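You operate a simulated robot arm through the tools that you are given. There is no shell and no other tool.

You are at the controls of a simulated robot arm. One attempt, no reset.

Task
Try the rolls on chucks 2 and 3; shut off the chuck whose roll slips.
Fine: the rest ends down and the sound chuck ends on.

The check looks at the end state, three seconds after you hand in, the way a careful person would. Anything else that was tipped, shoved, dropped, spilled or broken makes it a failure.

Robot
A 7-joint arm with a fingered hand, fixed in place. Base frame: the origin is on the floor under the middle of its stand, x ahead of it, y to its left, z up; the work surface is at about z = 0.954. Units: m, degrees, N and s.
With the tool pointing down near the work surface it reaches from about 0.44 to 0.9 m from the base axis. Its first joint turns from -143.0 to 143.0 degrees. Payload 3 kg.
The tool frame sits at the grasp point between the pads (the TCP): z along the fingers, y along the line on which they close. The tips reach 0.026 m beyond it. The gripper opens to 0.148 m; its body begins 0.073 m behind the TCP. The gripper is a hand of 3 fingers: y runs from the thumb to the fingers, the wrist lies at [0, 0, -0.229] in the tool frame, and closing takes about 1.5 s.
Orientation is that of the tool frame in the base frame, as a unit quaternion [w, x, y, z]. With the fingers straight down and closing along the base's y, the tool's x points along the base's -x, its y along +y and its z along -z.

Tools
- The arm moves only by the tool send_rows. Its argument "increments" is a list of rows, each an object of numbers (a shift or turn left out is 0, a gripper value left out holds the last): "x", "y", "z": the shift along the base's x, y, z in units of 200 mm (1.0 is 200 mm); "ax", "ay", "az": the turn, a rotation vector about the base's x, y, z in units of 90 degrees (1.0 is 90 degrees). In form: [{"x": .., "y": .., "z": .., "ax": .., "ay": .., "az": ..}, ...]. A call has 1 to 20 rows; each row is the pose to reach, as a shift and turn from the pose commanded when the call began. "hand" is the opening, from 0 (shut) to 1 (fully open), set as the call begins (left out, the last holds). A call with a number of a shift or a turn outside -1 to 1 is refused whole. Rows are played at 5 a second. More than 0.05 m and 8.6 degrees between two rows, or a gripper value outside its range, and nothing of the call is played. Where a pose cannot be reached the arm comes as near as it can. A force on the tool above 50 N (or 10 N above the force at the start of the call, whichever is more), or a blocked arm, ends the call early, and 0.2 s more pass. Each finger travels about 0.153 m/s and halts on what it meets, pressing with about 32 N; the grip force reading is that of the motor and also rises with nothing between the fingers. The clock runs only during rows and for 0.2 s after the last one: add rows that repeat a pose to give the fingers time. The reply holds the time, the measured pose of the TCP, the force on the tool along the base axes, the opening and the grip force, in the units named above and with some noise, with the torque about the TCP (base axes, N m) and any sound that the robot's microphone picked up, and new pictures: "views" is both (left out), scene, wrist or none.
- Cameras (640 x 400 px; columns grow to the right, rows downward): "scene" is fixed at [0.3987, 0.4999, 1.6637]; the picture's right is [-0.82, -0.57, 0.00], its down [-0.39, 0.57, -0.72] and it looks along [0.41, -0.59, -0.70] (base axes); focal length 362 px, centre (320, 200). "wrist" rides on the gripper at [0.068, -0.039, -0.09] in the tool frame; the picture's right is [0.50, 0.87, 0.00], its down [-0.66, 0.38, -0.65] and it looks along [-0.57, 0.33, 0.76] (tool axes); focal length 222 px, centre (320, 200). There is no depth. A picture from a camera that has moved, and an enlarged one, comes with that camera's place and axes in the base frame and with its lens.
- move_column(by): slides the trunk up (or, below 0, down) by that many m; the arm rides with it, the base frame stays. It gives what a move gives, with no picture.
- preshape(shape): the hand has 3 fingers and takes this shape, open, in about a second: jaw (thumb against the fingers, like two jaws); tri (thumb and two fingers); tip (a fingertip pinch); poke (one finger out to press); point (the index stretched); flat (the hand flat); cup (the hand cupped); fist (a fist). The gripper value then closes the fingers along that shape, each until it touches; the sizes above hold for jaw. It gives what a move gives, with no picture.
- zoom(camera, box): a new picture of the part [left, top, right, bottom] of that camera's present view, enlarged. The clock stands still meanwhile.
- sign_off(): hands the job in; it is judged then, once.

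Nothing tells you positions but the pictures and the camera data. Unless the task says otherwise, let go and move clear before handing in.

The tools are called after ">>>" as name(argument=value, ...) on one line, values as JSON. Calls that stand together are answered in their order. send_rows: Moves the arm, as the interface text tells. Its arguments: {"type":"object","properties":{"increments":{"type":"array","items":{"type":"object","properties":{"x":{"type":"number"},"y":{"type":"number"},"z":{"type":"number"},"ax":{"type":"number"},"ay":{"type":"number"},"az":{"type":"number"}}}},"hand":{"type":"number"},"views":{"type":"string","enum":["both","scene","wrist","none"]}},"required":["increments"]} The other tools are called the same way: move_column (by) moves the trunk up or down; preshape (shape) gives the hand a shape; zoom (camera, box) takes an enlarged picture of a part of a camera's view; sign_off () hands the job in.

At the start:

```text
clock: 0.0
tool_pos: [0.8806, -0.2032, 1.2113]
ee_rot: [0.0, 0.0, 1.0, 0.0]
wrist_force: [0.1, 0.8, -0.3]
torque: [0.03, 0.0, 0.0]
width: 0.1479
gripper_force: 0.1
shape: jaw
trunk travel left (down, up): [-0.8, 0.09]
```

scene: 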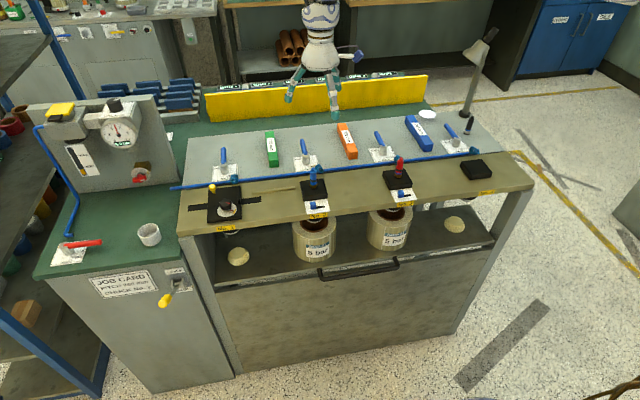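
wrist: 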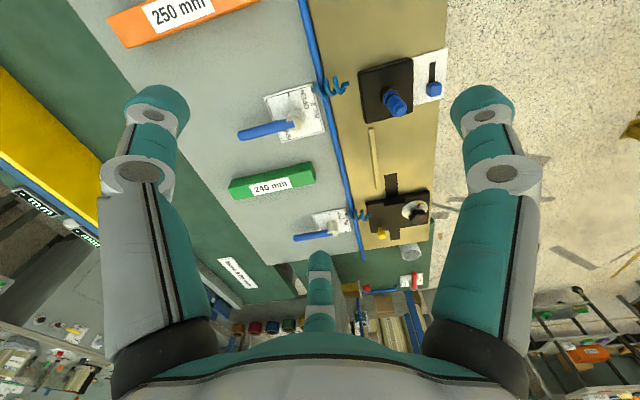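

I see a bench with a pressure unit on the left and a row of chucks with blue valve levers and hanging rolls marked "5 bar". Before moving I'll zoom in to read the labels and work out what each part does.

>>> zoom(camera="scene", box=[20, 80, 220, 205])

>>> zoom(camera="scene", box=[180, 120, 340, 220])

>>> zoom(camera="scene", box=[330, 100, 510, 212])

>>> zoom(camera="scene", box=[200, 170, 500, 290])

>>> zoom(camera="scene", box=[30, 200, 230, 325])

>>> zoom(camera="wrist", box=[200, 40, 460, 300])

```text
3.20 times, centred on (120, 142) of scene
camera zoom: at [0.3987, 0.4999, 1.6637], right [-0.82, -0.57, 0.0], down [-0.39, 0.57, -0.72], along [0.41, -0.59, -0.7], focal length 1157 px, centre (960, 384)
```

zoom: 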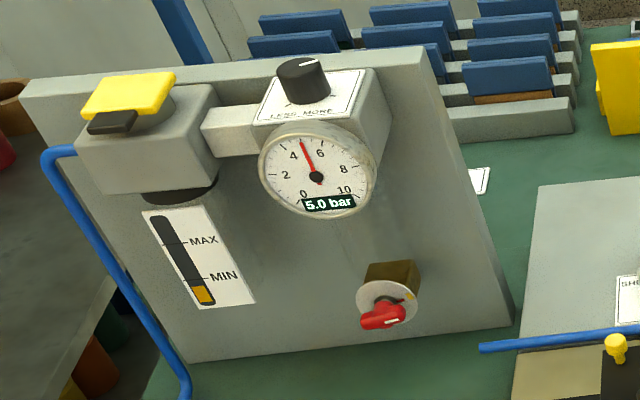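

```text
4.00 times, centred on (260, 170) of scene
camera zoom: at [0.3987, 0.4999, 1.6637], right [-0.82, -0.57, 0.0], down [-0.39, 0.57, -0.72], along [0.41, -0.59, -0.7], focal length 1446 px, centre (560, 320)
```

zoom: 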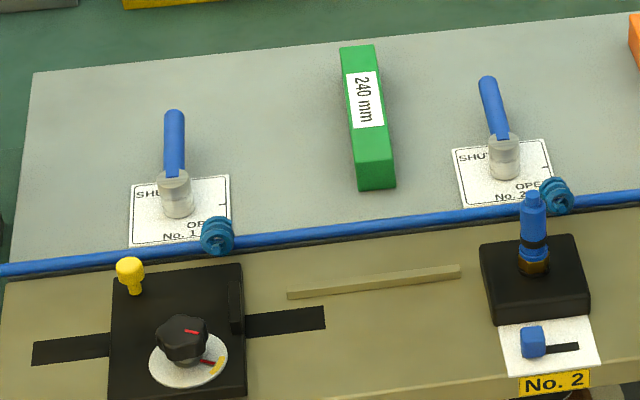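

```text
3.56 times, centred on (420, 156) of scene
camera zoom: at [0.3987, 0.4999, 1.6637], right [-0.82, -0.57, 0.0], down [-0.39, 0.57, -0.72], along [0.41, -0.59, -0.7], focal length 1285 px, centre (-36, 356)
```

zoom: 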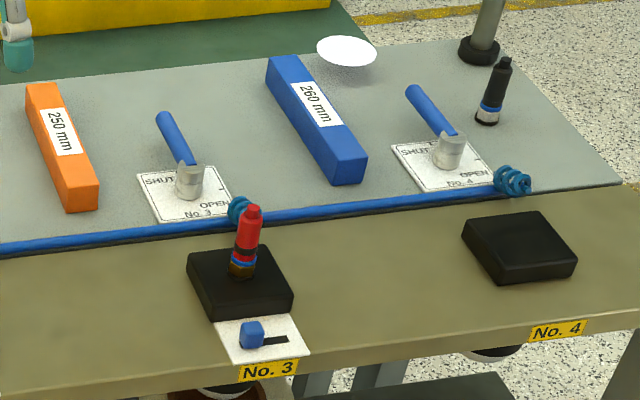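

```text
2.13 times, centred on (350, 230) of scene
camera zoom: at [0.3987, 0.4999, 1.6637], right [-0.82, -0.57, 0.0], down [-0.39, 0.57, -0.72], along [0.41, -0.59, -0.7], focal length 771 px, centre (256, 136)
```

zoom: 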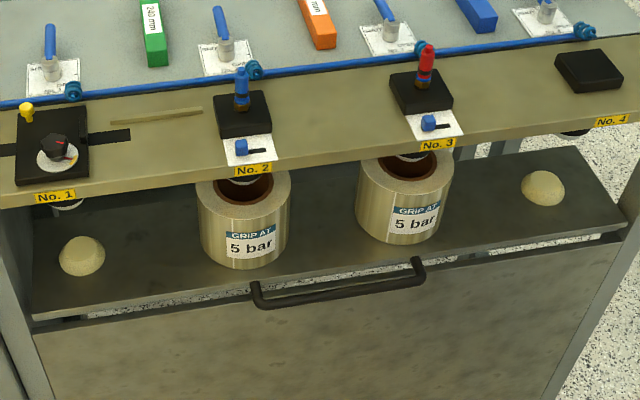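

```text
3.20 times, centred on (130, 262) of scene
camera zoom: at [0.3987, 0.4999, 1.6637], right [-0.82, -0.57, 0.0], down [-0.39, 0.57, -0.72], along [0.41, -0.59, -0.7], focal length 1157 px, centre (928, 0)
```

zoom: 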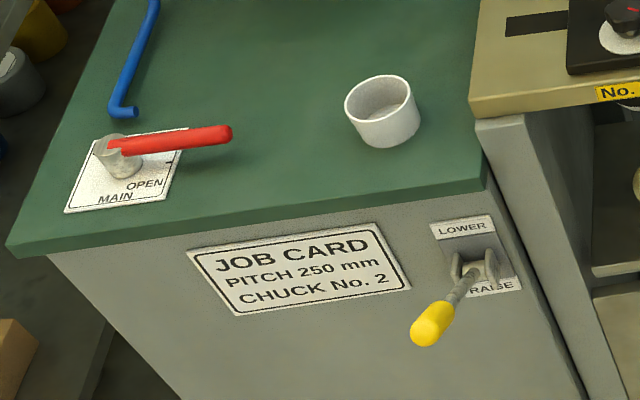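

```text
1.54 times, centred on (330, 170) of wrist
camera zoom: at [0.8139, -0.2425, 1.3009], right [-0.5, 0.87, 0.0], down [0.66, 0.38, 0.65], along [0.57, 0.33, -0.76], focal length 342 px, centre (305, 246)
```

zoom: 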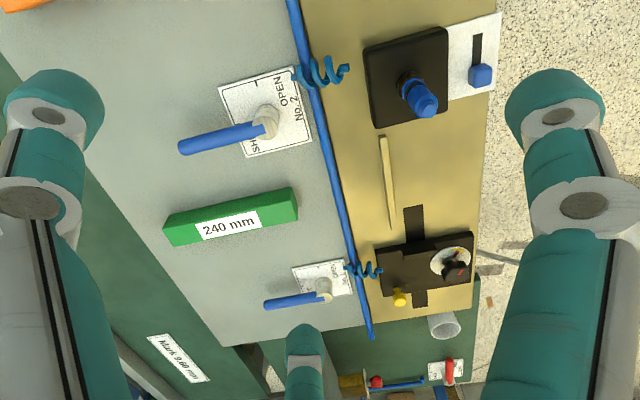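

I need to read the valve plates and the lower/raise lever more closely before deciding which positions mean on and off.

>>> zoom(camera="scene", box=[285, 135, 333, 165])

>>> zoom(camera="scene", box=[360, 125, 408, 165])

>>> zoom(camera="scene", box=[40, 225, 112, 270])

>>> zoom(camera="scene", box=[145, 260, 209, 310])

>>> zoom(camera="scene", box=[290, 165, 338, 220])

>>> zoom(camera="scene", box=[375, 150, 423, 215])

>>> zoom(camera="wrist", box=[230, 80, 330, 150])

```text
13.33 times, centred on (309, 150) of scene
camera zoom: at [0.3987, 0.4999, 1.6637], right [-0.82, -0.57, 0.0], down [-0.39, 0.57, -0.72], along [0.41, -0.59, -0.7], focal length 4820 px, centre (467, 867)
```

zoom: 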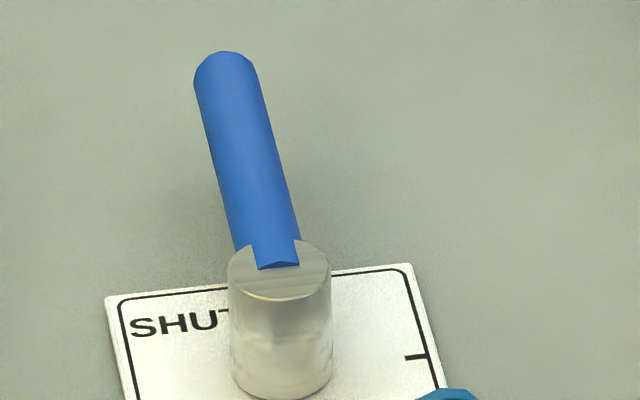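

```text
10.00 times, centred on (384, 145) of scene
camera zoom: at [0.3987, 0.4999, 1.6637], right [-0.82, -0.57, 0.0], down [-0.39, 0.57, -0.72], along [0.41, -0.59, -0.7], focal length 3615 px, centre (-320, 750)
```

zoom: 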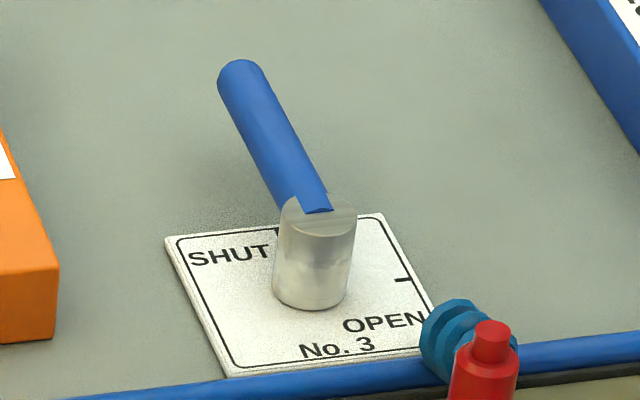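

```text
8.89 times, centred on (76, 248) of scene
camera zoom: at [0.3987, 0.4999, 1.6637], right [-0.82, -0.57, 0.0], down [-0.39, 0.57, -0.72], along [0.41, -0.59, -0.7], focal length 3213 px, centre (2489, -222)
```

zoom: 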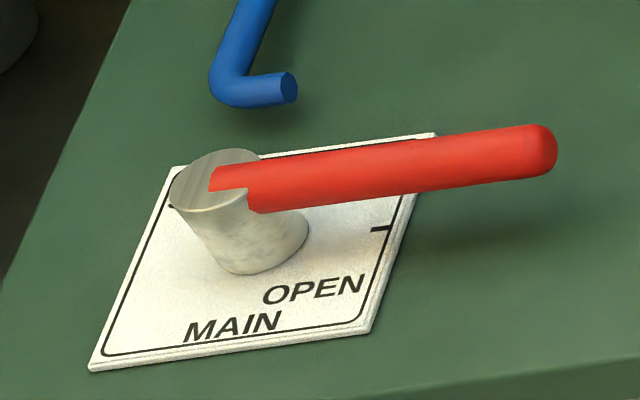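

```text
8.00 times, centred on (177, 285) of scene
camera zoom: at [0.3987, 0.4999, 1.6637], right [-0.82, -0.57, 0.0], down [-0.39, 0.57, -0.72], along [0.41, -0.59, -0.7], focal length 2892 px, centre (1464, -480)
```

zoom: 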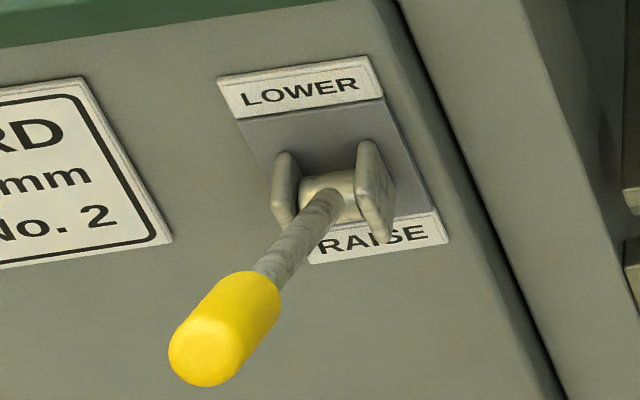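

```text
7.27 times, centred on (314, 192) of scene
camera zoom: at [0.3987, 0.4999, 1.6637], right [-0.82, -0.57, 0.0], down [-0.39, 0.57, -0.72], along [0.41, -0.59, -0.7], focal length 2629 px, centre (364, 254)
```

zoom: 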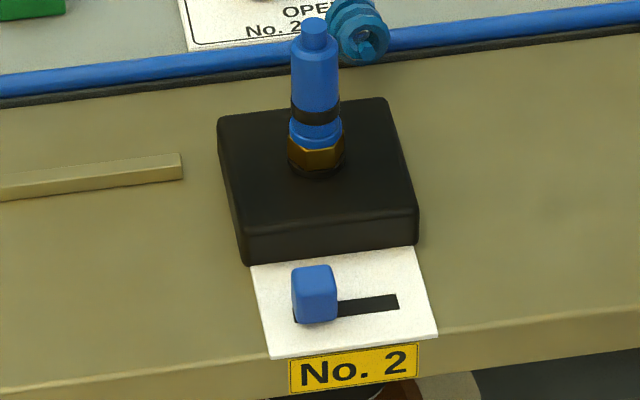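

```text
6.15 times, centred on (399, 182) of scene
camera zoom: at [0.3987, 0.4999, 1.6637], right [-0.82, -0.57, 0.0], down [-0.39, 0.57, -0.72], along [0.41, -0.59, -0.7], focal length 2225 px, centre (-166, 308)
```

zoom: 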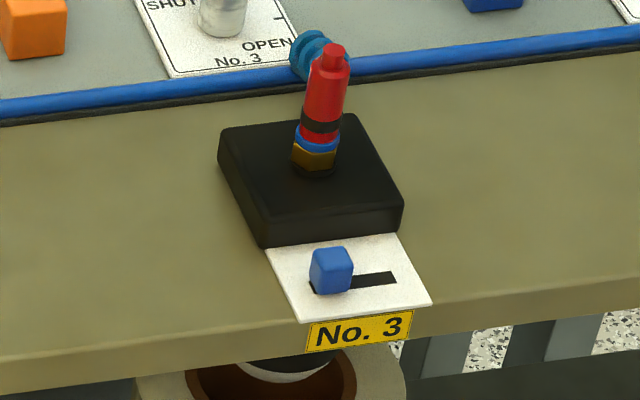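

```text
5.71 times, centred on (280, 115) of wrist
camera zoom: at [0.8139, -0.2425, 1.3009], right [-0.5, 0.87, 0.0], down [0.66, 0.38, 0.65], along [0.57, 0.33, -0.76], focal length 1269 px, centre (549, 686)
```

zoom: 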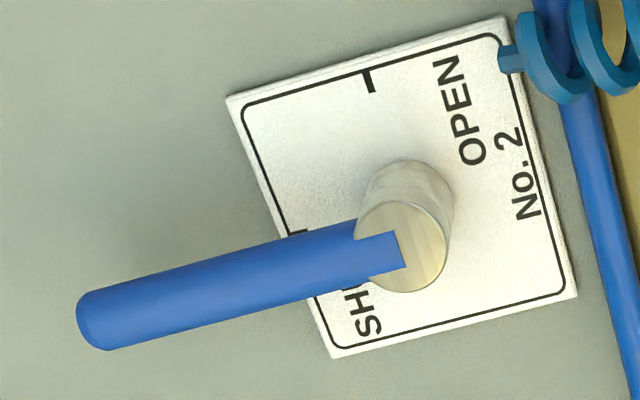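

The plates have tick marks, and all four chuck levers point to the far tick, SHUT; the red main points to OPEN. Next I'll check the chucks under the beam, the rest, and the angle of the LOWER/RAISE lever.

>>> zoom(camera="scene", box=[280, 190, 348, 270])

>>> zoom(camera="scene", box=[355, 190, 423, 260])

>>> zoom(camera="scene", box=[200, 200, 280, 280])

>>> zoom(camera="scene", box=[420, 170, 500, 250])

>>> zoom(camera="scene", box=[160, 200, 240, 400])

>>> zoom(camera="wrist", box=[330, 200, 460, 310])

```text
5.00 times, centred on (314, 230) of scene
camera zoom: at [0.3987, 0.4999, 1.6637], right [-0.82, -0.57, 0.0], down [-0.39, 0.57, -0.72], along [0.41, -0.59, -0.7], focal length 1808 px, centre (350, 50)
```

zoom: 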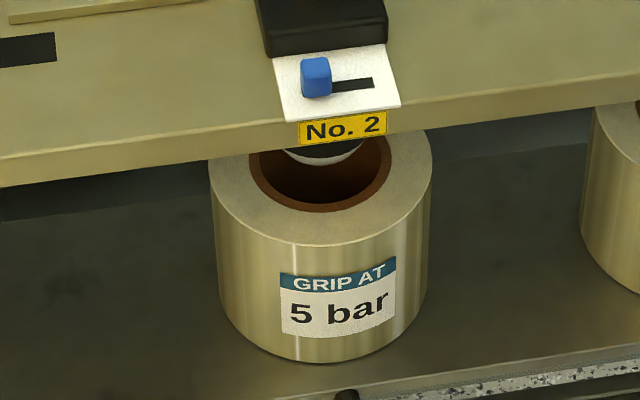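

```text
5.71 times, centred on (389, 225) of scene
camera zoom: at [0.3987, 0.4999, 1.6637], right [-0.82, -0.57, 0.0], down [-0.39, 0.57, -0.72], along [0.41, -0.59, -0.7], focal length 2066 px, centre (-74, 57)
```

zoom: 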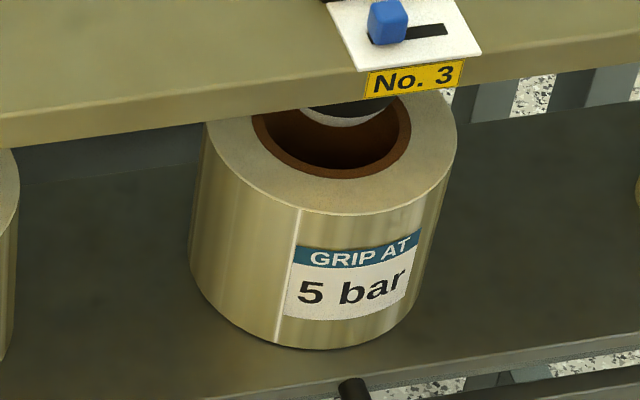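

```text
5.00 times, centred on (240, 240) of scene
camera zoom: at [0.3987, 0.4999, 1.6637], right [-0.82, -0.57, 0.0], down [-0.39, 0.57, -0.72], along [0.41, -0.59, -0.7], focal length 1808 px, centre (720, 0)
```

zoom: 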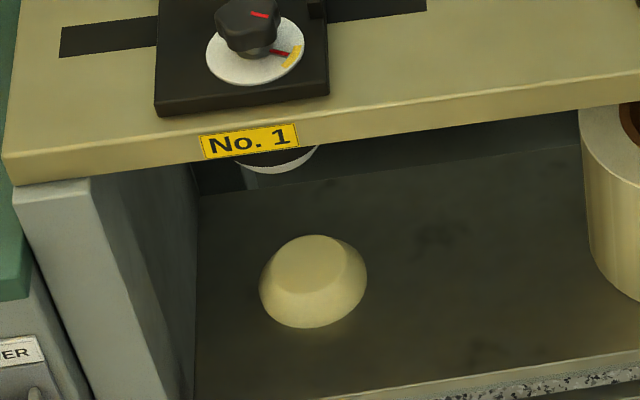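

```text
5.00 times, centred on (460, 210) of scene
camera zoom: at [0.3987, 0.4999, 1.6637], right [-0.82, -0.57, 0.0], down [-0.39, 0.57, -0.72], along [0.41, -0.59, -0.7], focal length 1808 px, centre (-380, 150)
```

zoom: 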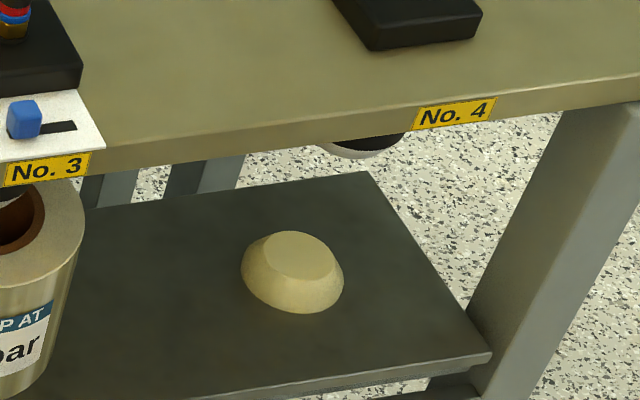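

```text
2.00 times, centred on (200, 300) of scene
camera zoom: at [0.3987, 0.4999, 1.6637], right [-0.82, -0.57, 0.0], down [-0.39, 0.57, -0.72], along [0.41, -0.59, -0.7], focal length 723 px, centre (560, 0)
```

zoom: 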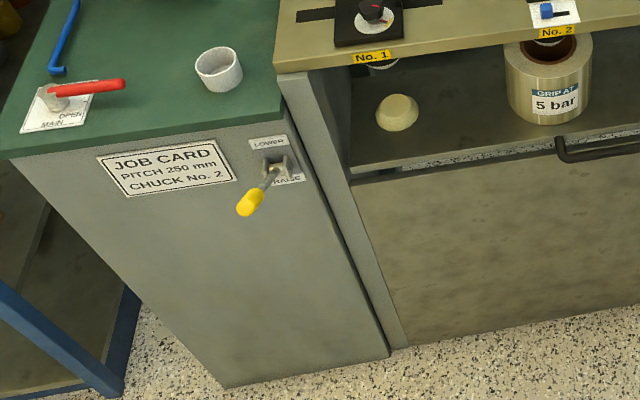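

```text
3.64 times, centred on (395, 255) of wrist
camera zoom: at [0.8139, -0.2425, 1.3009], right [-0.5, 0.87, 0.0], down [0.66, 0.38, 0.65], along [0.57, 0.33, -0.76], focal length 808 px, centre (47, 0)
```

zoom: 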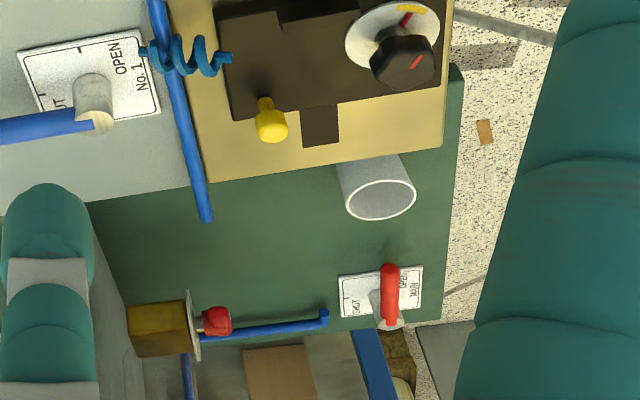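

All chuck valves are shut and the bottoms of the chucks sit just above the roll tops. The lever angles up towards LOWER, so I take the rest to be already down. My plan is to raise the rest, open valves 2 and 3, lower the rest and see which roll slips, then shut that valve. I'll set the poke shape first and see where its fingertip sits.

>>> preshape(shape="poke")

```text
clock: 0.9
tool_pos: [0.8807, -0.2039, 1.2104]
ee_rot: [0.0, 0.0, 1.0, 0.0]
wrist_force: [0.0, -0.1, 0.5]
torque: [-0.03, 0.04, -0.02]
width: 0.0
gripper_force: 0.1
shape: poke
trunk travel left (down, up): [-0.8, 0.09]
```

>>> send_rows(increments=[{"x": -0.1}, {"x": -0.2}], views="both")

```text
clock: 1.5
tool_pos: [0.8438, -0.2089, 1.2151]
ee_rot: [-0.001, 0.001, 1.0, 0.0]
wrist_force: [0.5, -0.5, 0.0]
torque: [0.0, 0.01, -0.02]
width: 0.0
gripper_force: 0.0
shape: poke
out of reach, approached as far as the arm can: row 2
trunk travel left (down, up): [-0.8, 0.09]
camera wrist: at [0.7771, -0.2463, 1.305], right [-0.5, 0.87, 0.0], down [0.66, 0.38, 0.65], along [0.57, 0.33, -0.76], focal length 222 px, centre (320, 200)
```

scene: 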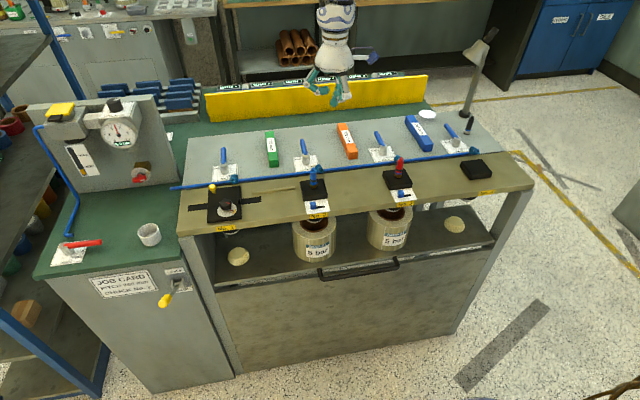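
wrist: 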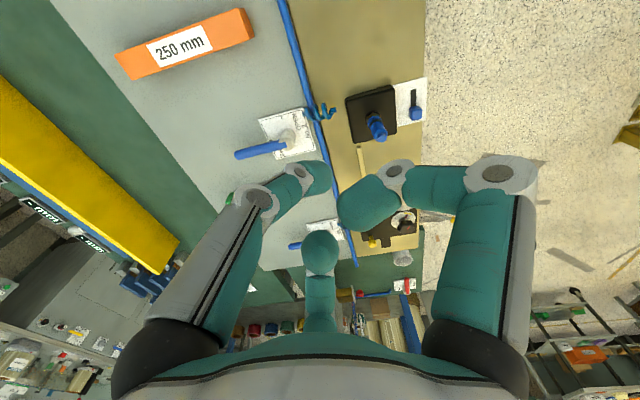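

>>> zoom(camera="scene", box=[280, 0, 400, 120])

>>> zoom(camera="wrist", box=[200, 120, 560, 345])

```text
3.33 times, centred on (340, 60) of scene
camera zoom: at [0.3987, 0.4999, 1.6637], right [-0.82, -0.57, 0.0], down [-0.39, 0.57, -0.72], along [0.41, -0.59, -0.7], focal length 1205 px, centre (253, 667)
```

zoom: 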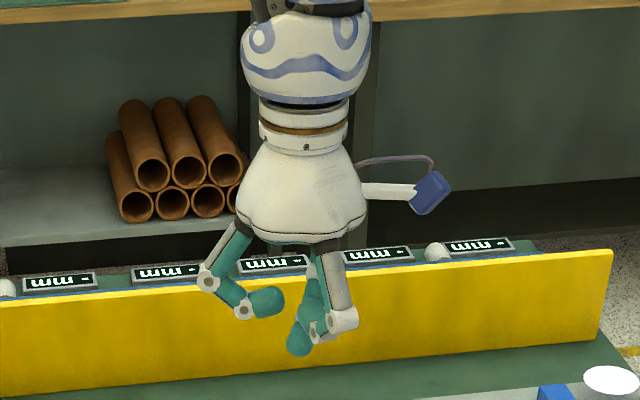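

```text
1.78 times, centred on (380, 232) of wrist
camera zoom: at [0.7771, -0.2463, 1.305], right [-0.5, 0.87, 0.0], down [0.66, 0.38, 0.65], along [0.57, 0.33, -0.76], focal length 395 px, centre (213, 142)
```

zoom: 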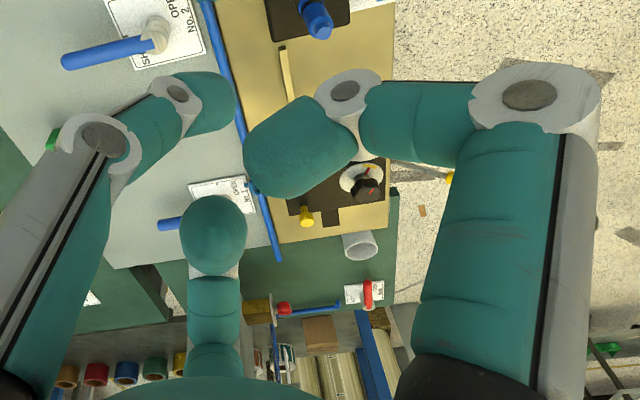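

>>> zoom(camera="scene", box=[300, 40, 372, 112])

>>> zoom(camera="scene", box=[312, 74, 352, 110])

```text
5.56 times, centred on (336, 76) of scene
camera zoom: at [0.3987, 0.4999, 1.6637], right [-0.82, -0.57, 0.0], down [-0.39, 0.57, -0.72], along [0.41, -0.59, -0.7], focal length 2008 px, centre (231, 889)
```

zoom: 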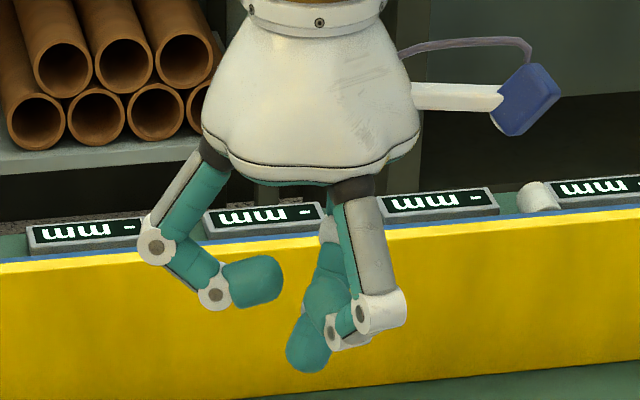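

```text
11.11 times, centred on (332, 92) of scene
camera zoom: at [0.3987, 0.4999, 1.6637], right [-0.82, -0.57, 0.0], down [-0.39, 0.57, -0.72], along [0.41, -0.59, -0.7], focal length 4017 px, centre (187, 1400)
```

zoom: 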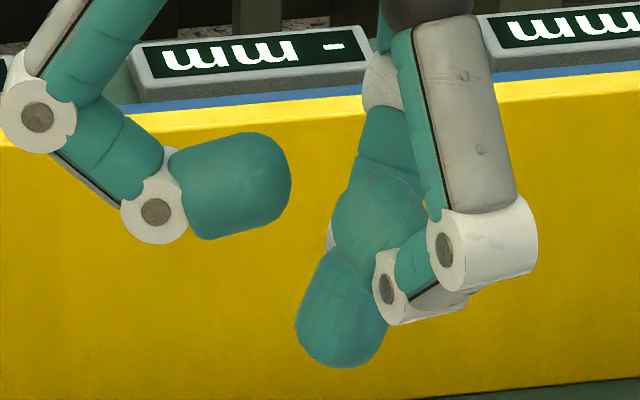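

>>> preshape(shape="point")

>>> zoom(camera="scene", box=[280, 20, 400, 140])

>>> zoom(camera="wrist", box=[0, 0, 640, 400])

```text
clock: 2.4
tool_pos: [0.8426, -0.2081, 1.2129]
ee_rot: [-0.001, 0.0, 1.0, 0.001]
wrist_force: [-0.7, 0.1, 0.2]
torque: [-0.01, 0.01, -0.02]
width: 0.1421
gripper_force: 0.1
shape: point
trunk travel left (down, up): [-0.8, 0.09]
```

```text
3.33 times, centred on (340, 80) of scene
camera zoom: at [0.3987, 0.4999, 1.6637], right [-0.82, -0.57, 0.0], down [-0.39, 0.57, -0.72], along [0.41, -0.59, -0.7], focal length 1205 px, centre (253, 600)
```

zoom: 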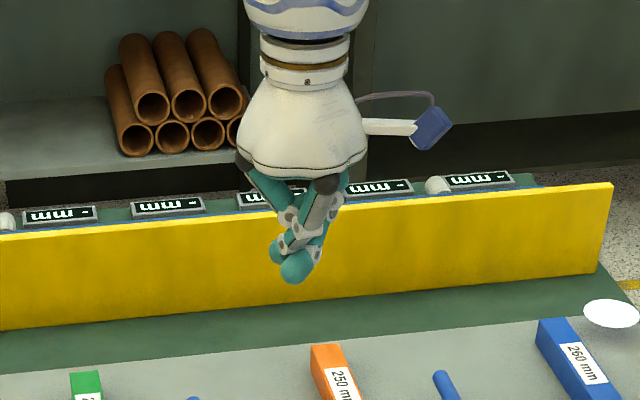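

```text
1.00 times, centred on (320, 200) of wrist (not enlarged: the box is as wide or as high as the picture)
camera zoom: at [0.7764, -0.2463, 1.3037], right [-0.5, 0.87, 0.0], down [0.66, 0.38, 0.65], along [0.56, 0.33, -0.76], focal length 222 px, centre (320, 200)
```

zoom: 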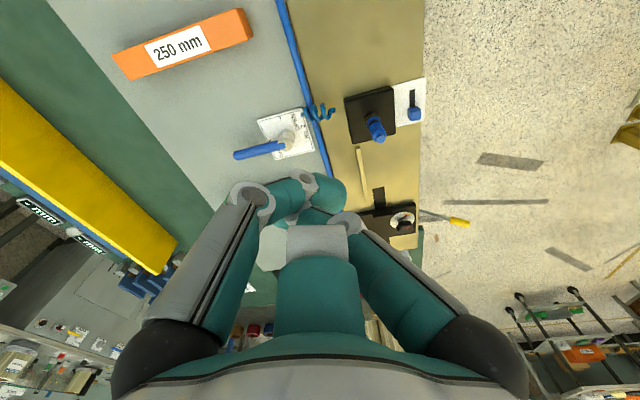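

>>> zoom(camera="scene", box=[308, 60, 362, 112])

>>> zoom(camera="wrist", box=[200, 150, 440, 300])

```text
7.69 times, centred on (335, 86) of scene
camera zoom: at [0.3987, 0.4999, 1.6637], right [-0.82, -0.57, 0.0], down [-0.39, 0.57, -0.72], along [0.41, -0.59, -0.7], focal length 2781 px, centre (205, 1077)
```

zoom: 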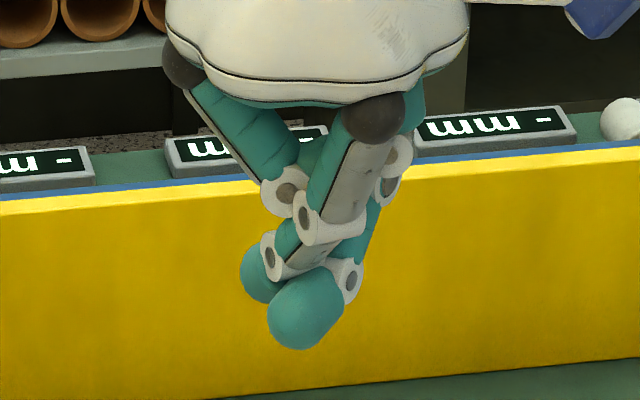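

```text
2.67 times, centred on (320, 225) of wrist
camera zoom: at [0.7764, -0.2463, 1.3037], right [-0.5, 0.87, 0.0], down [0.66, 0.38, 0.65], along [0.56, 0.33, -0.76], focal length 592 px, centre (320, 133)
```

zoom: 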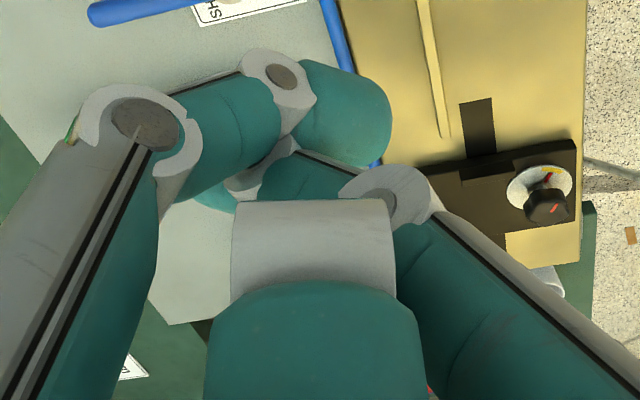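

>>> send_rows(increments=[{"x": 0}, {"x": 0}, {"x": 0}], hand=1, views="wrist")

>>> zoom(camera="scene", box=[308, 60, 362, 112])

```text
clock: 3.2
tool_pos: [0.8438, -0.2076, 1.2152]
ee_rot: [0.0, 0.001, 1.0, 0.0]
wrist_force: [0.0, 0.7, -0.1]
torque: [-0.01, -0.04, -0.01]
width: 0.1421
gripper_force: 0.1
shape: point
trunk travel left (down, up): [-0.8, 0.09]
camera wrist: at [0.7769, -0.2472, 1.305], right [-0.5, 0.87, 0.0], down [0.66, 0.38, 0.65], along [0.57, 0.33, -0.76], focal length 222 px, centre (320, 200)
```

wrist: 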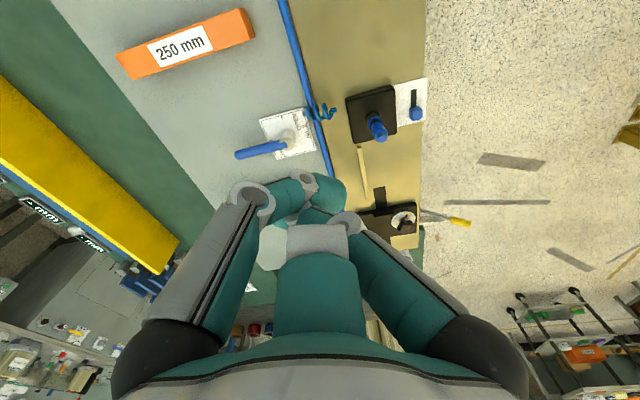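

```text
7.69 times, centred on (335, 86) of scene
camera zoom: at [0.3987, 0.4999, 1.6637], right [-0.82, -0.57, 0.0], down [-0.39, 0.57, -0.72], along [0.41, -0.59, -0.7], focal length 2781 px, centre (205, 1077)
```

zoom: 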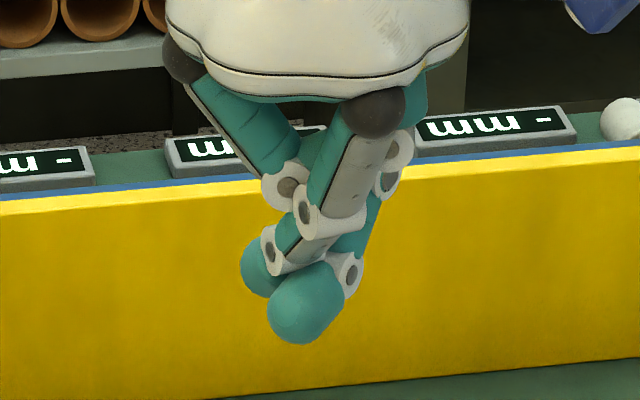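

>>> zoom(camera="wrist", box=[400, 190, 490, 250])

>>> zoom(camera="scene", box=[150, 265, 200, 315])

```text
6.67 times, centred on (445, 220) of wrist
camera zoom: at [0.7769, -0.2472, 1.305], right [-0.5, 0.87, 0.0], down [0.66, 0.38, 0.65], along [0.57, 0.33, -0.76], focal length 1481 px, centre (-513, 67)
```

zoom: 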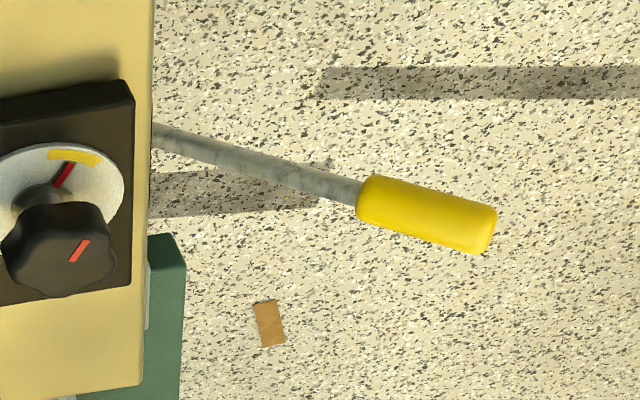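

```text
8.00 times, centred on (175, 290) of scene
camera zoom: at [0.3987, 0.4999, 1.6637], right [-0.82, -0.57, 0.0], down [-0.39, 0.57, -0.72], along [0.41, -0.59, -0.7], focal length 2892 px, centre (1480, -520)
```

zoom: 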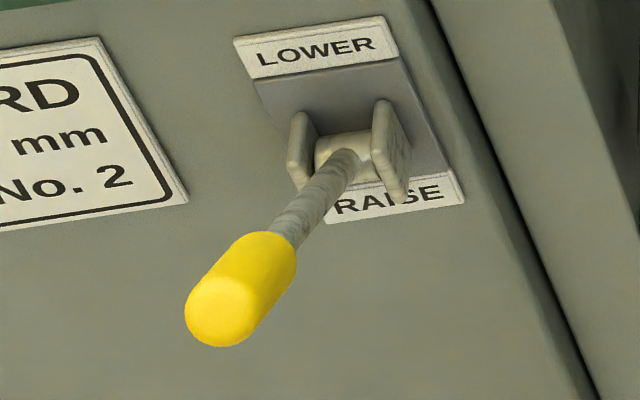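

The knob of the LOWER/RAISE lever triangulates to about (0.963, 0.342, 0.881), with the lever angled roughly 30° upward. I want a compact pushing tip, so I'll compare the closed "tip" and "tri" shapes in free air.

>>> preshape(shape="tip")

>>> send_rows(increments=[{"x": 0}, {"x": 0}, {"x": 0}, {"x": 0}, {"x": 0}, {"x": 0}, {"x": 0}, {"x": 0}], hand=0, views="wrist")

>>> zoom(camera="scene", box=[298, 50, 372, 112])

```text
clock: 4.1
tool_pos: [0.8453, -0.2092, 1.2146]
ee_rot: [0.0, 0.002, 1.0, 0.0]
wrist_force: [0.1, -0.7, -0.1]
torque: [-0.01, 0.02, -0.03]
width: 0.148
gripper_force: 0.2
shape: tip
trunk travel left (down, up): [-0.8, 0.09]
```

```text
clock: 5.9
tool_pos: [0.8444, -0.2081, 1.2154]
ee_rot: [0.0, 0.001, 1.0, -0.001]
wrist_force: [-0.4, 0.3, 0.2]
torque: [0.02, 0.04, 0.01]
width: 0.0
gripper_force: 31.8
shape: tip
trunk travel left (down, up): [-0.8, 0.09]
camera wrist: at [0.7768, -0.2472, 1.305], right [-0.5, 0.87, 0.0], down [0.66, 0.38, 0.65], along [0.57, 0.33, -0.76], focal length 222 px, centre (320, 200)
```

wrist: 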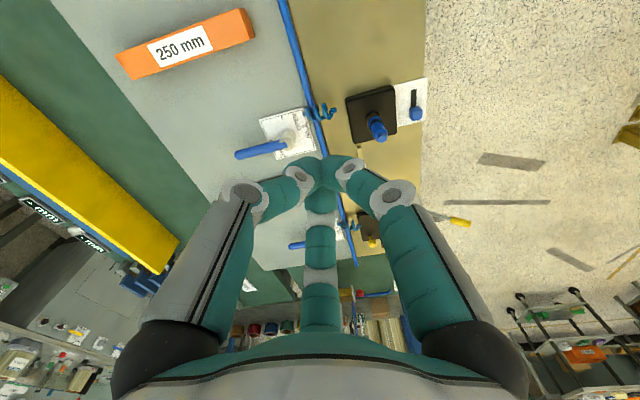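

```text
6.45 times, centred on (335, 81) of scene
camera zoom: at [0.3987, 0.4999, 1.6637], right [-0.82, -0.57, 0.0], down [-0.39, 0.57, -0.72], along [0.41, -0.59, -0.7], focal length 2332 px, centre (223, 968)
```

zoom: 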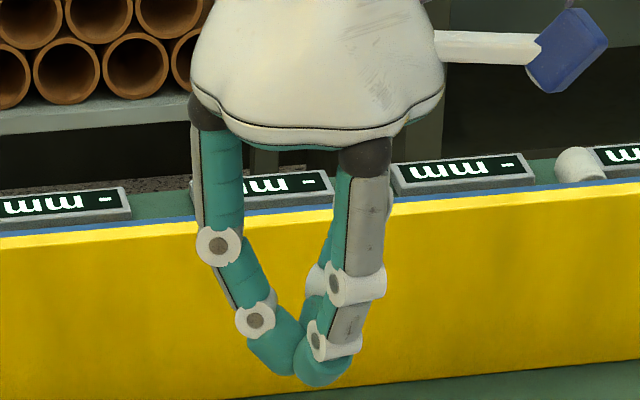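

The closed "tip" shape gives a compact three-finger point at the TCP, which will do as a pusher. I'll retract over the robot's side of the bench, clear of everything, before turning the tool towards the lever.

>>> send_rows(increments=[{"x": -0.1, "y": 0.125}, {"x": -0.2, "y": 0.25}, {"x": -0.3, "y": 0.375}, {"x": -0.4, "y": 0.5}, {"x": -0.5, "y": 0.625}, {"x": -0.6, "y": 0.75}, {"x": -0.7, "y": 0.875}, {"x": -0.8, "y": 1.0}], views="both")

```text
clock: 7.7
tool_pos: [0.8059, 0.0298, 1.2078]
ee_rot: [-0.005, 0.0, 1.0, -0.002]
wrist_force: [-0.5, 0.0, 0.5]
torque: [-0.04, -0.02, 0.02]
width: 0.0001
gripper_force: 32.0
shape: tip
out of reach, approached as far as the arm can: row 1, 2, 3, 4, 5, 6, 7, 8
trunk travel left (down, up): [-0.8, 0.09]
camera wrist: at [0.74, -0.0087, 1.2972], right [-0.5, 0.87, 0.0], down [0.66, 0.38, 0.65], along [0.56, 0.32, -0.76], focal length 222 px, centre (320, 200)
```

scene: 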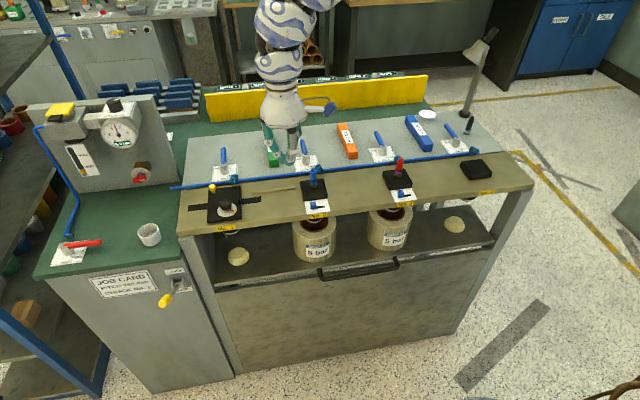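
wrist: 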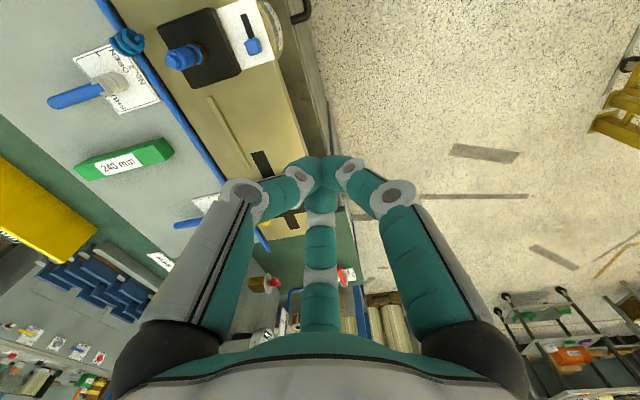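

Pulling in with the tool straight down is limited at this height, so I'll tilt the tool towards horizontal while moving left, staying above and in front of the bench.

>>> send_rows(increments=[{"ay": -0.0833, "y": 0.06}, {"ay": -0.1667, "y": 0.12}, {"ay": -0.25, "y": 0.18}, {"ay": -0.3333, "y": 0.24}, {"ay": -0.4167, "y": 0.3}, {"ay": -0.5, "y": 0.36}, {"ay": -0.5833, "y": 0.42}, {"ay": -0.6667, "y": 0.48}, {"ay": -0.75, "y": 0.54}, {"ay": -0.8333, "y": 0.6}, {"ay": -0.9167, "y": 0.66}, {"ay": -1.0, "y": 0.72}], views="both")

```text
clock: 10.3
tool_pos: [0.8472, 0.204, 1.1682]
ee_rot: [0.708, 0.0, 0.707, 0.001]
wrist_force: [-0.5, -0.4, -0.9]
torque: [-0.01, -0.08, 0.02]
width: 0.0
gripper_force: 31.9
shape: tip
out of reach, approached as far as the arm can: row 1, 2, 3, 4, 5, 6, 7, 8, 9, 10, 11, 12
trunk travel left (down, up): [-0.8, 0.09]
camera wrist: at [0.7574, 0.1657, 1.0992], right [0.0, 0.87, -0.5], down [-0.66, 0.38, 0.65], along [0.76, 0.33, 0.57], focal length 222 px, centre (320, 200)
```

scene: 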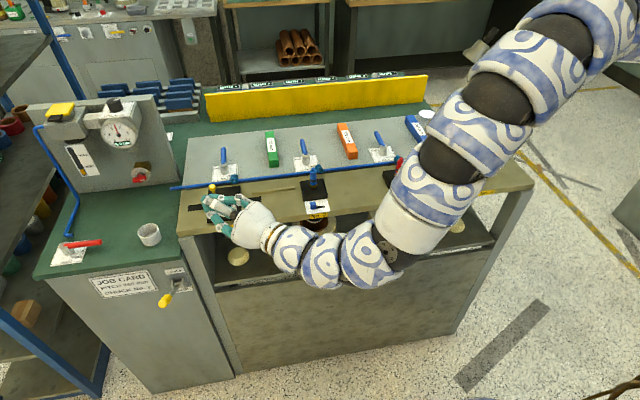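
wrist: 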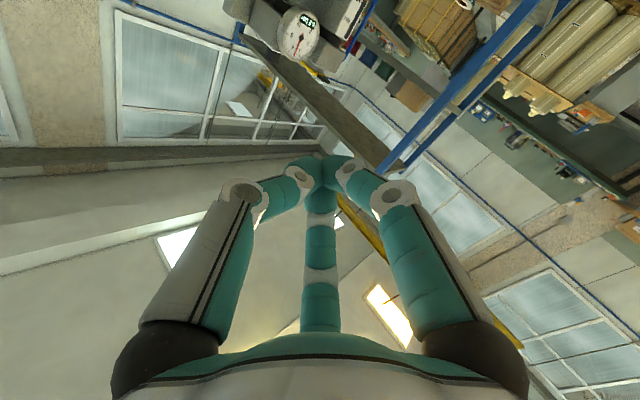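

The tool is now horizontal and in front of the bench. Next I'll yaw 20° so it points outwards along the arm's reach and carry the tip to above the yellow lever knob, staying high.

>>> send_rows(increments=[{"az": 0.037, "x": 0.05, "y": 0.08}, {"az": 0.074, "x": 0.1, "y": 0.16}, {"az": 0.111, "x": 0.15, "y": 0.24}, {"az": 0.148, "x": 0.2, "y": 0.32}, {"az": 0.185, "x": 0.25, "y": 0.4}, {"az": 0.222, "x": 0.3, "y": 0.48}], views="scene")

```text
clock: 11.7
tool_pos: [0.9067, 0.3008, 1.1671]
ee_rot: [0.696, -0.123, 0.697, 0.123]
wrist_force: [-0.7, -0.3, 0.2]
torque: [-0.02, 0.0, -0.01]
width: 0.0001
gripper_force: 31.0
shape: tip
trunk travel left (down, up): [-0.8, 0.09]
```

scene: 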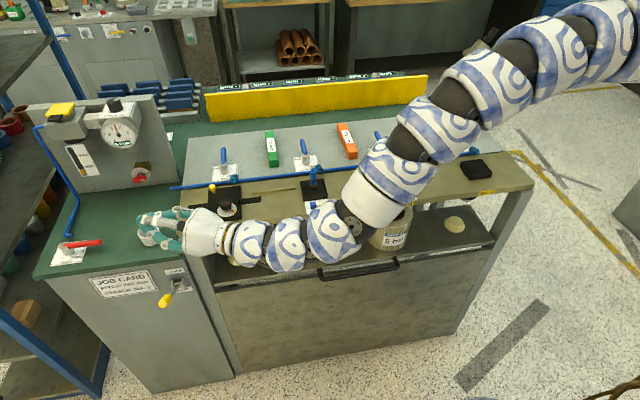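

>>> send_rows(increments=[{"x": 0.16, "y": 0.083}, {"x": 0.318, "y": 0.165}, {"x": 0.318, "y": 0.165, "z": -0.125}, {"x": 0.318, "y": 0.165, "z": -0.25}, {"x": 0.318, "y": 0.165, "z": -0.375}, {"x": 0.318, "y": 0.165, "z": -0.5}, {"x": 0.318, "y": 0.165, "z": -0.625}, {"x": 0.318, "y": 0.165, "z": -0.75}, {"x": 0.318, "y": 0.165, "z": -0.875}, {"x": 0.318, "y": 0.165, "z": -1.0}], views="scene")

```text
clock: 13.9
tool_pos: [0.9378, 0.3087, 1.0625]
ee_rot: [0.696, -0.124, 0.697, 0.123]
wrist_force: [-0.6, -0.3, -0.1]
torque: [-0.02, -0.02, -0.02]
width: 0.0002
gripper_force: 32.0
shape: tip
out of reach, approached as far as the arm can: row 4, 5, 6, 7, 8, 9, 10
trunk travel left (down, up): [-0.8, 0.09]
```

scene: 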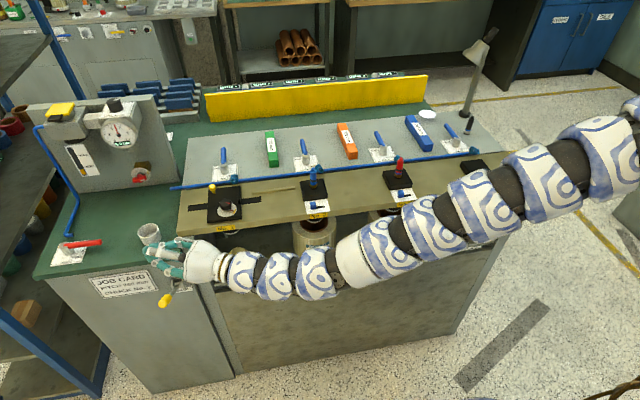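

The arm is stretched near its limit at this height. I'll pull the hand back from the lever first, then lower the trunk so the arm can reach out level.

>>> send_rows(increments=[{"x": -0.14, "y": -0.05}, {"x": -0.28, "y": -0.1}, {"x": -0.42, "y": -0.15}, {"x": -0.56, "y": -0.2}], views="scene")

```text
clock: 14.9
tool_pos: [0.8223, 0.2711, 1.0622]
ee_rot: [0.696, -0.124, 0.696, 0.123]
wrist_force: [-0.7, 0.0, 0.2]
torque: [0.03, 0.04, 0.0]
width: 0.0002
gripper_force: 31.2
shape: tip
trunk travel left (down, up): [-0.8, 0.09]
```

scene: 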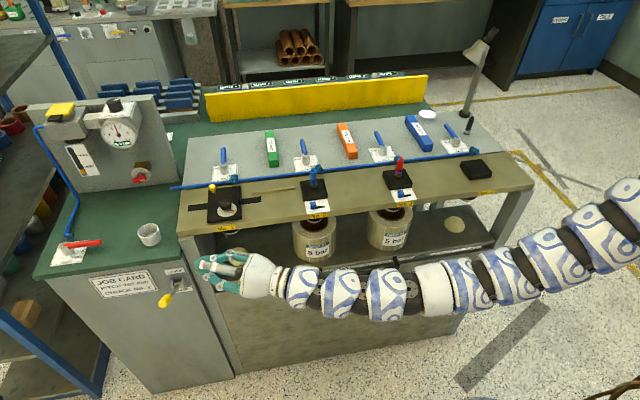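

>>> move_column(by=-0.15)

>>> zoom(camera="scene", box=[0, 0, 640, 400])

```text
clock: 16.6
tool_pos: [0.8233, 0.272, 0.9127]
ee_rot: [0.696, -0.123, 0.697, 0.123]
wrist_force: [-0.7, 0.2, -0.6]
torque: [0.0, 0.01, 0.01]
width: 0.0001
gripper_force: 32.1
shape: tip
trunk travel left (down, up): [-0.65, 0.24]
```

```text
1.00 times, centred on (320, 200) of scene (not enlarged: the box is as wide or as high as the picture)
camera zoom: at [0.3987, 0.4999, 1.6637], right [-0.82, -0.57, 0.0], down [-0.39, 0.57, -0.72], along [0.41, -0.59, -0.7], focal length 362 px, centre (320, 200)
```

zoom: 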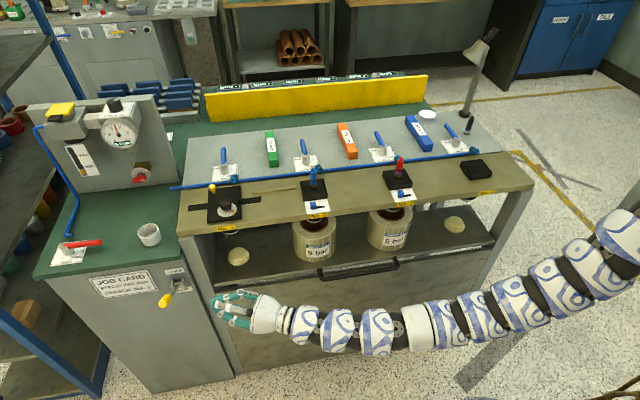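

>>> send_rows(increments=[{"z": 0.15}, {"z": 0.25}, {"x": 0.15, "y": 0.063, "z": 0.25}, {"x": 0.3, "y": 0.126, "z": 0.25}, {"x": 0.45, "y": 0.19, "z": 0.25}, {"x": 0.6, "y": 0.253, "z": 0.25}, {"x": 0.735, "y": 0.31, "z": 0.25}], views="scene")

>>> zoom(camera="scene", box=[130, 230, 230, 330])

```text
clock: 18.2
tool_pos: [0.9611, 0.3303, 0.9632]
ee_rot: [0.696, -0.123, 0.696, 0.123]
wrist_force: [-0.1, -0.3, -0.3]
torque: [-0.04, -0.02, -0.01]
width: 0.0
gripper_force: 32.4
shape: tip
out of reach, approached as far as the arm can: row 7
trunk travel left (down, up): [-0.65, 0.24]
```

scene: 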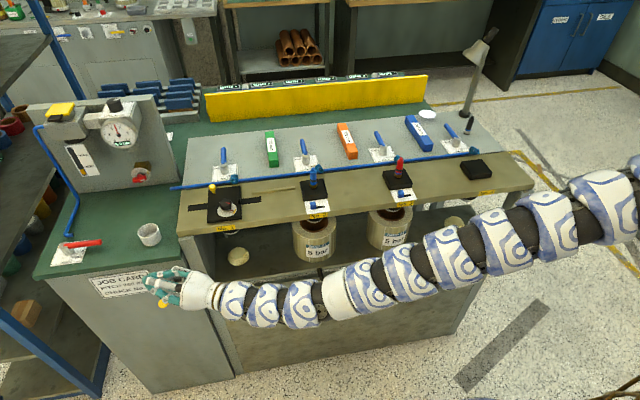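

```text
4.00 times, centred on (180, 280) of scene
camera zoom: at [0.3987, 0.4999, 1.6637], right [-0.82, -0.57, 0.0], down [-0.39, 0.57, -0.72], along [0.41, -0.59, -0.7], focal length 1446 px, centre (880, -120)
```

zoom: 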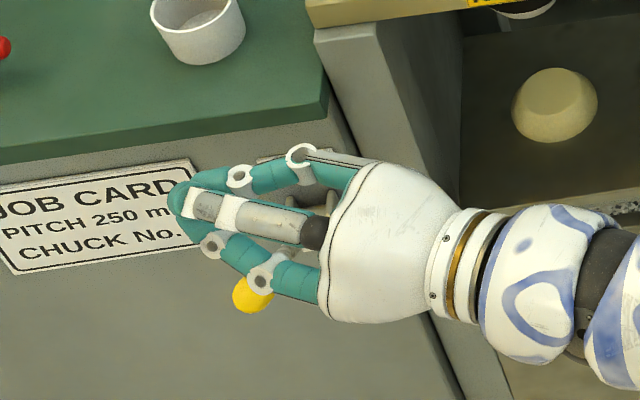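

The knob is just below and ahead of the fingertips, but reach is marginal at this trunk height. I'll retract, lower the trunk further, raise the hand and extend again.

>>> send_rows(increments=[{"x": -0.15, "y": -0.063}, {"x": -0.3, "y": -0.126}, {"x": -0.45, "y": -0.19}, {"x": -0.6, "y": -0.253}], views="none")

>>> move_column(by=-0.2)

>>> send_rows(increments=[{"z": 0.2}, {"z": 0.4}, {"z": 0.6}, {"z": 0.8}, {"z": 0.92}], views="scene")

```text
clock: 19.2
tool_pos: [0.8402, 0.2793, 0.9636]
ee_rot: [0.697, -0.123, 0.696, 0.123]
wrist_force: [-0.6, 0.4, 0.4]
torque: [0.02, -0.02, 0.03]
width: 0.0001
gripper_force: 31.5
shape: tip
trunk travel left (down, up): [-0.65, 0.24]
```

```text
clock: 21.4
tool_pos: [0.842, 0.2811, 0.7621]
ee_rot: [0.696, -0.123, 0.697, 0.122]
wrist_force: [-0.4, 0.4, 0.7]
torque: [0.03, 0.01, -0.01]
width: 0.0001
gripper_force: 31.9
shape: tip
trunk travel left (down, up): [-0.45, 0.44]
```

```text
clock: 22.6
tool_pos: [0.8418, 0.2805, 0.9466]
ee_rot: [0.696, -0.123, 0.696, 0.123]
wrist_force: [0.1, -0.2, 0.4]
torque: [-0.02, -0.01, 0.01]
width: 0.0
gripper_force: 32.3
shape: tip
trunk travel left (down, up): [-0.45, 0.44]
```

scene: 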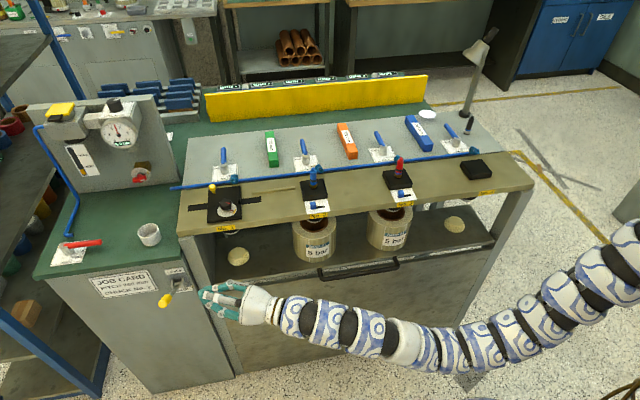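

>>> send_rows(increments=[{"x": 0.165, "y": 0.07}, {"x": 0.33, "y": 0.14}, {"x": 0.495, "y": 0.21}, {"x": 0.66, "y": 0.284}], views="scene")

>>> zoom(camera="scene", box=[130, 240, 230, 330])

```text
clock: 23.6
tool_pos: [0.975, 0.3373, 0.9485]
ee_rot: [0.697, -0.123, 0.696, 0.123]
wrist_force: [-0.6, 0.2, -0.2]
torque: [0.0, -0.02, 0.02]
width: 0.0003
gripper_force: 31.9
shape: tip
trunk travel left (down, up): [-0.45, 0.44]
```

scene: 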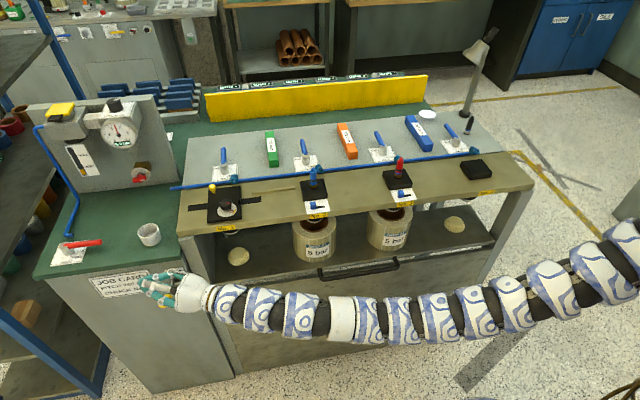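

```text
4.44 times, centred on (180, 285) of scene
camera zoom: at [0.3987, 0.4999, 1.6637], right [-0.82, -0.57, 0.0], down [-0.39, 0.57, -0.72], along [0.41, -0.59, -0.7], focal length 1607 px, centre (942, -178)
```

zoom: 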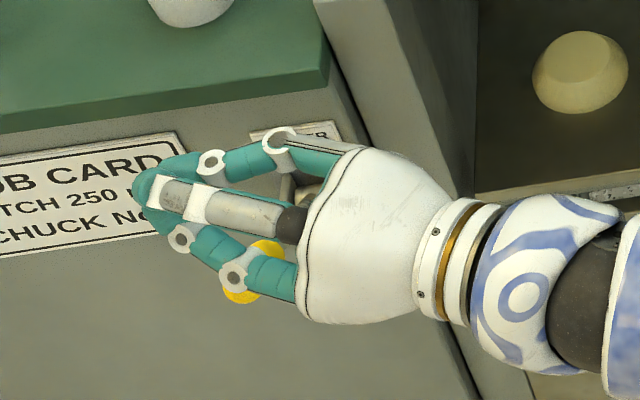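

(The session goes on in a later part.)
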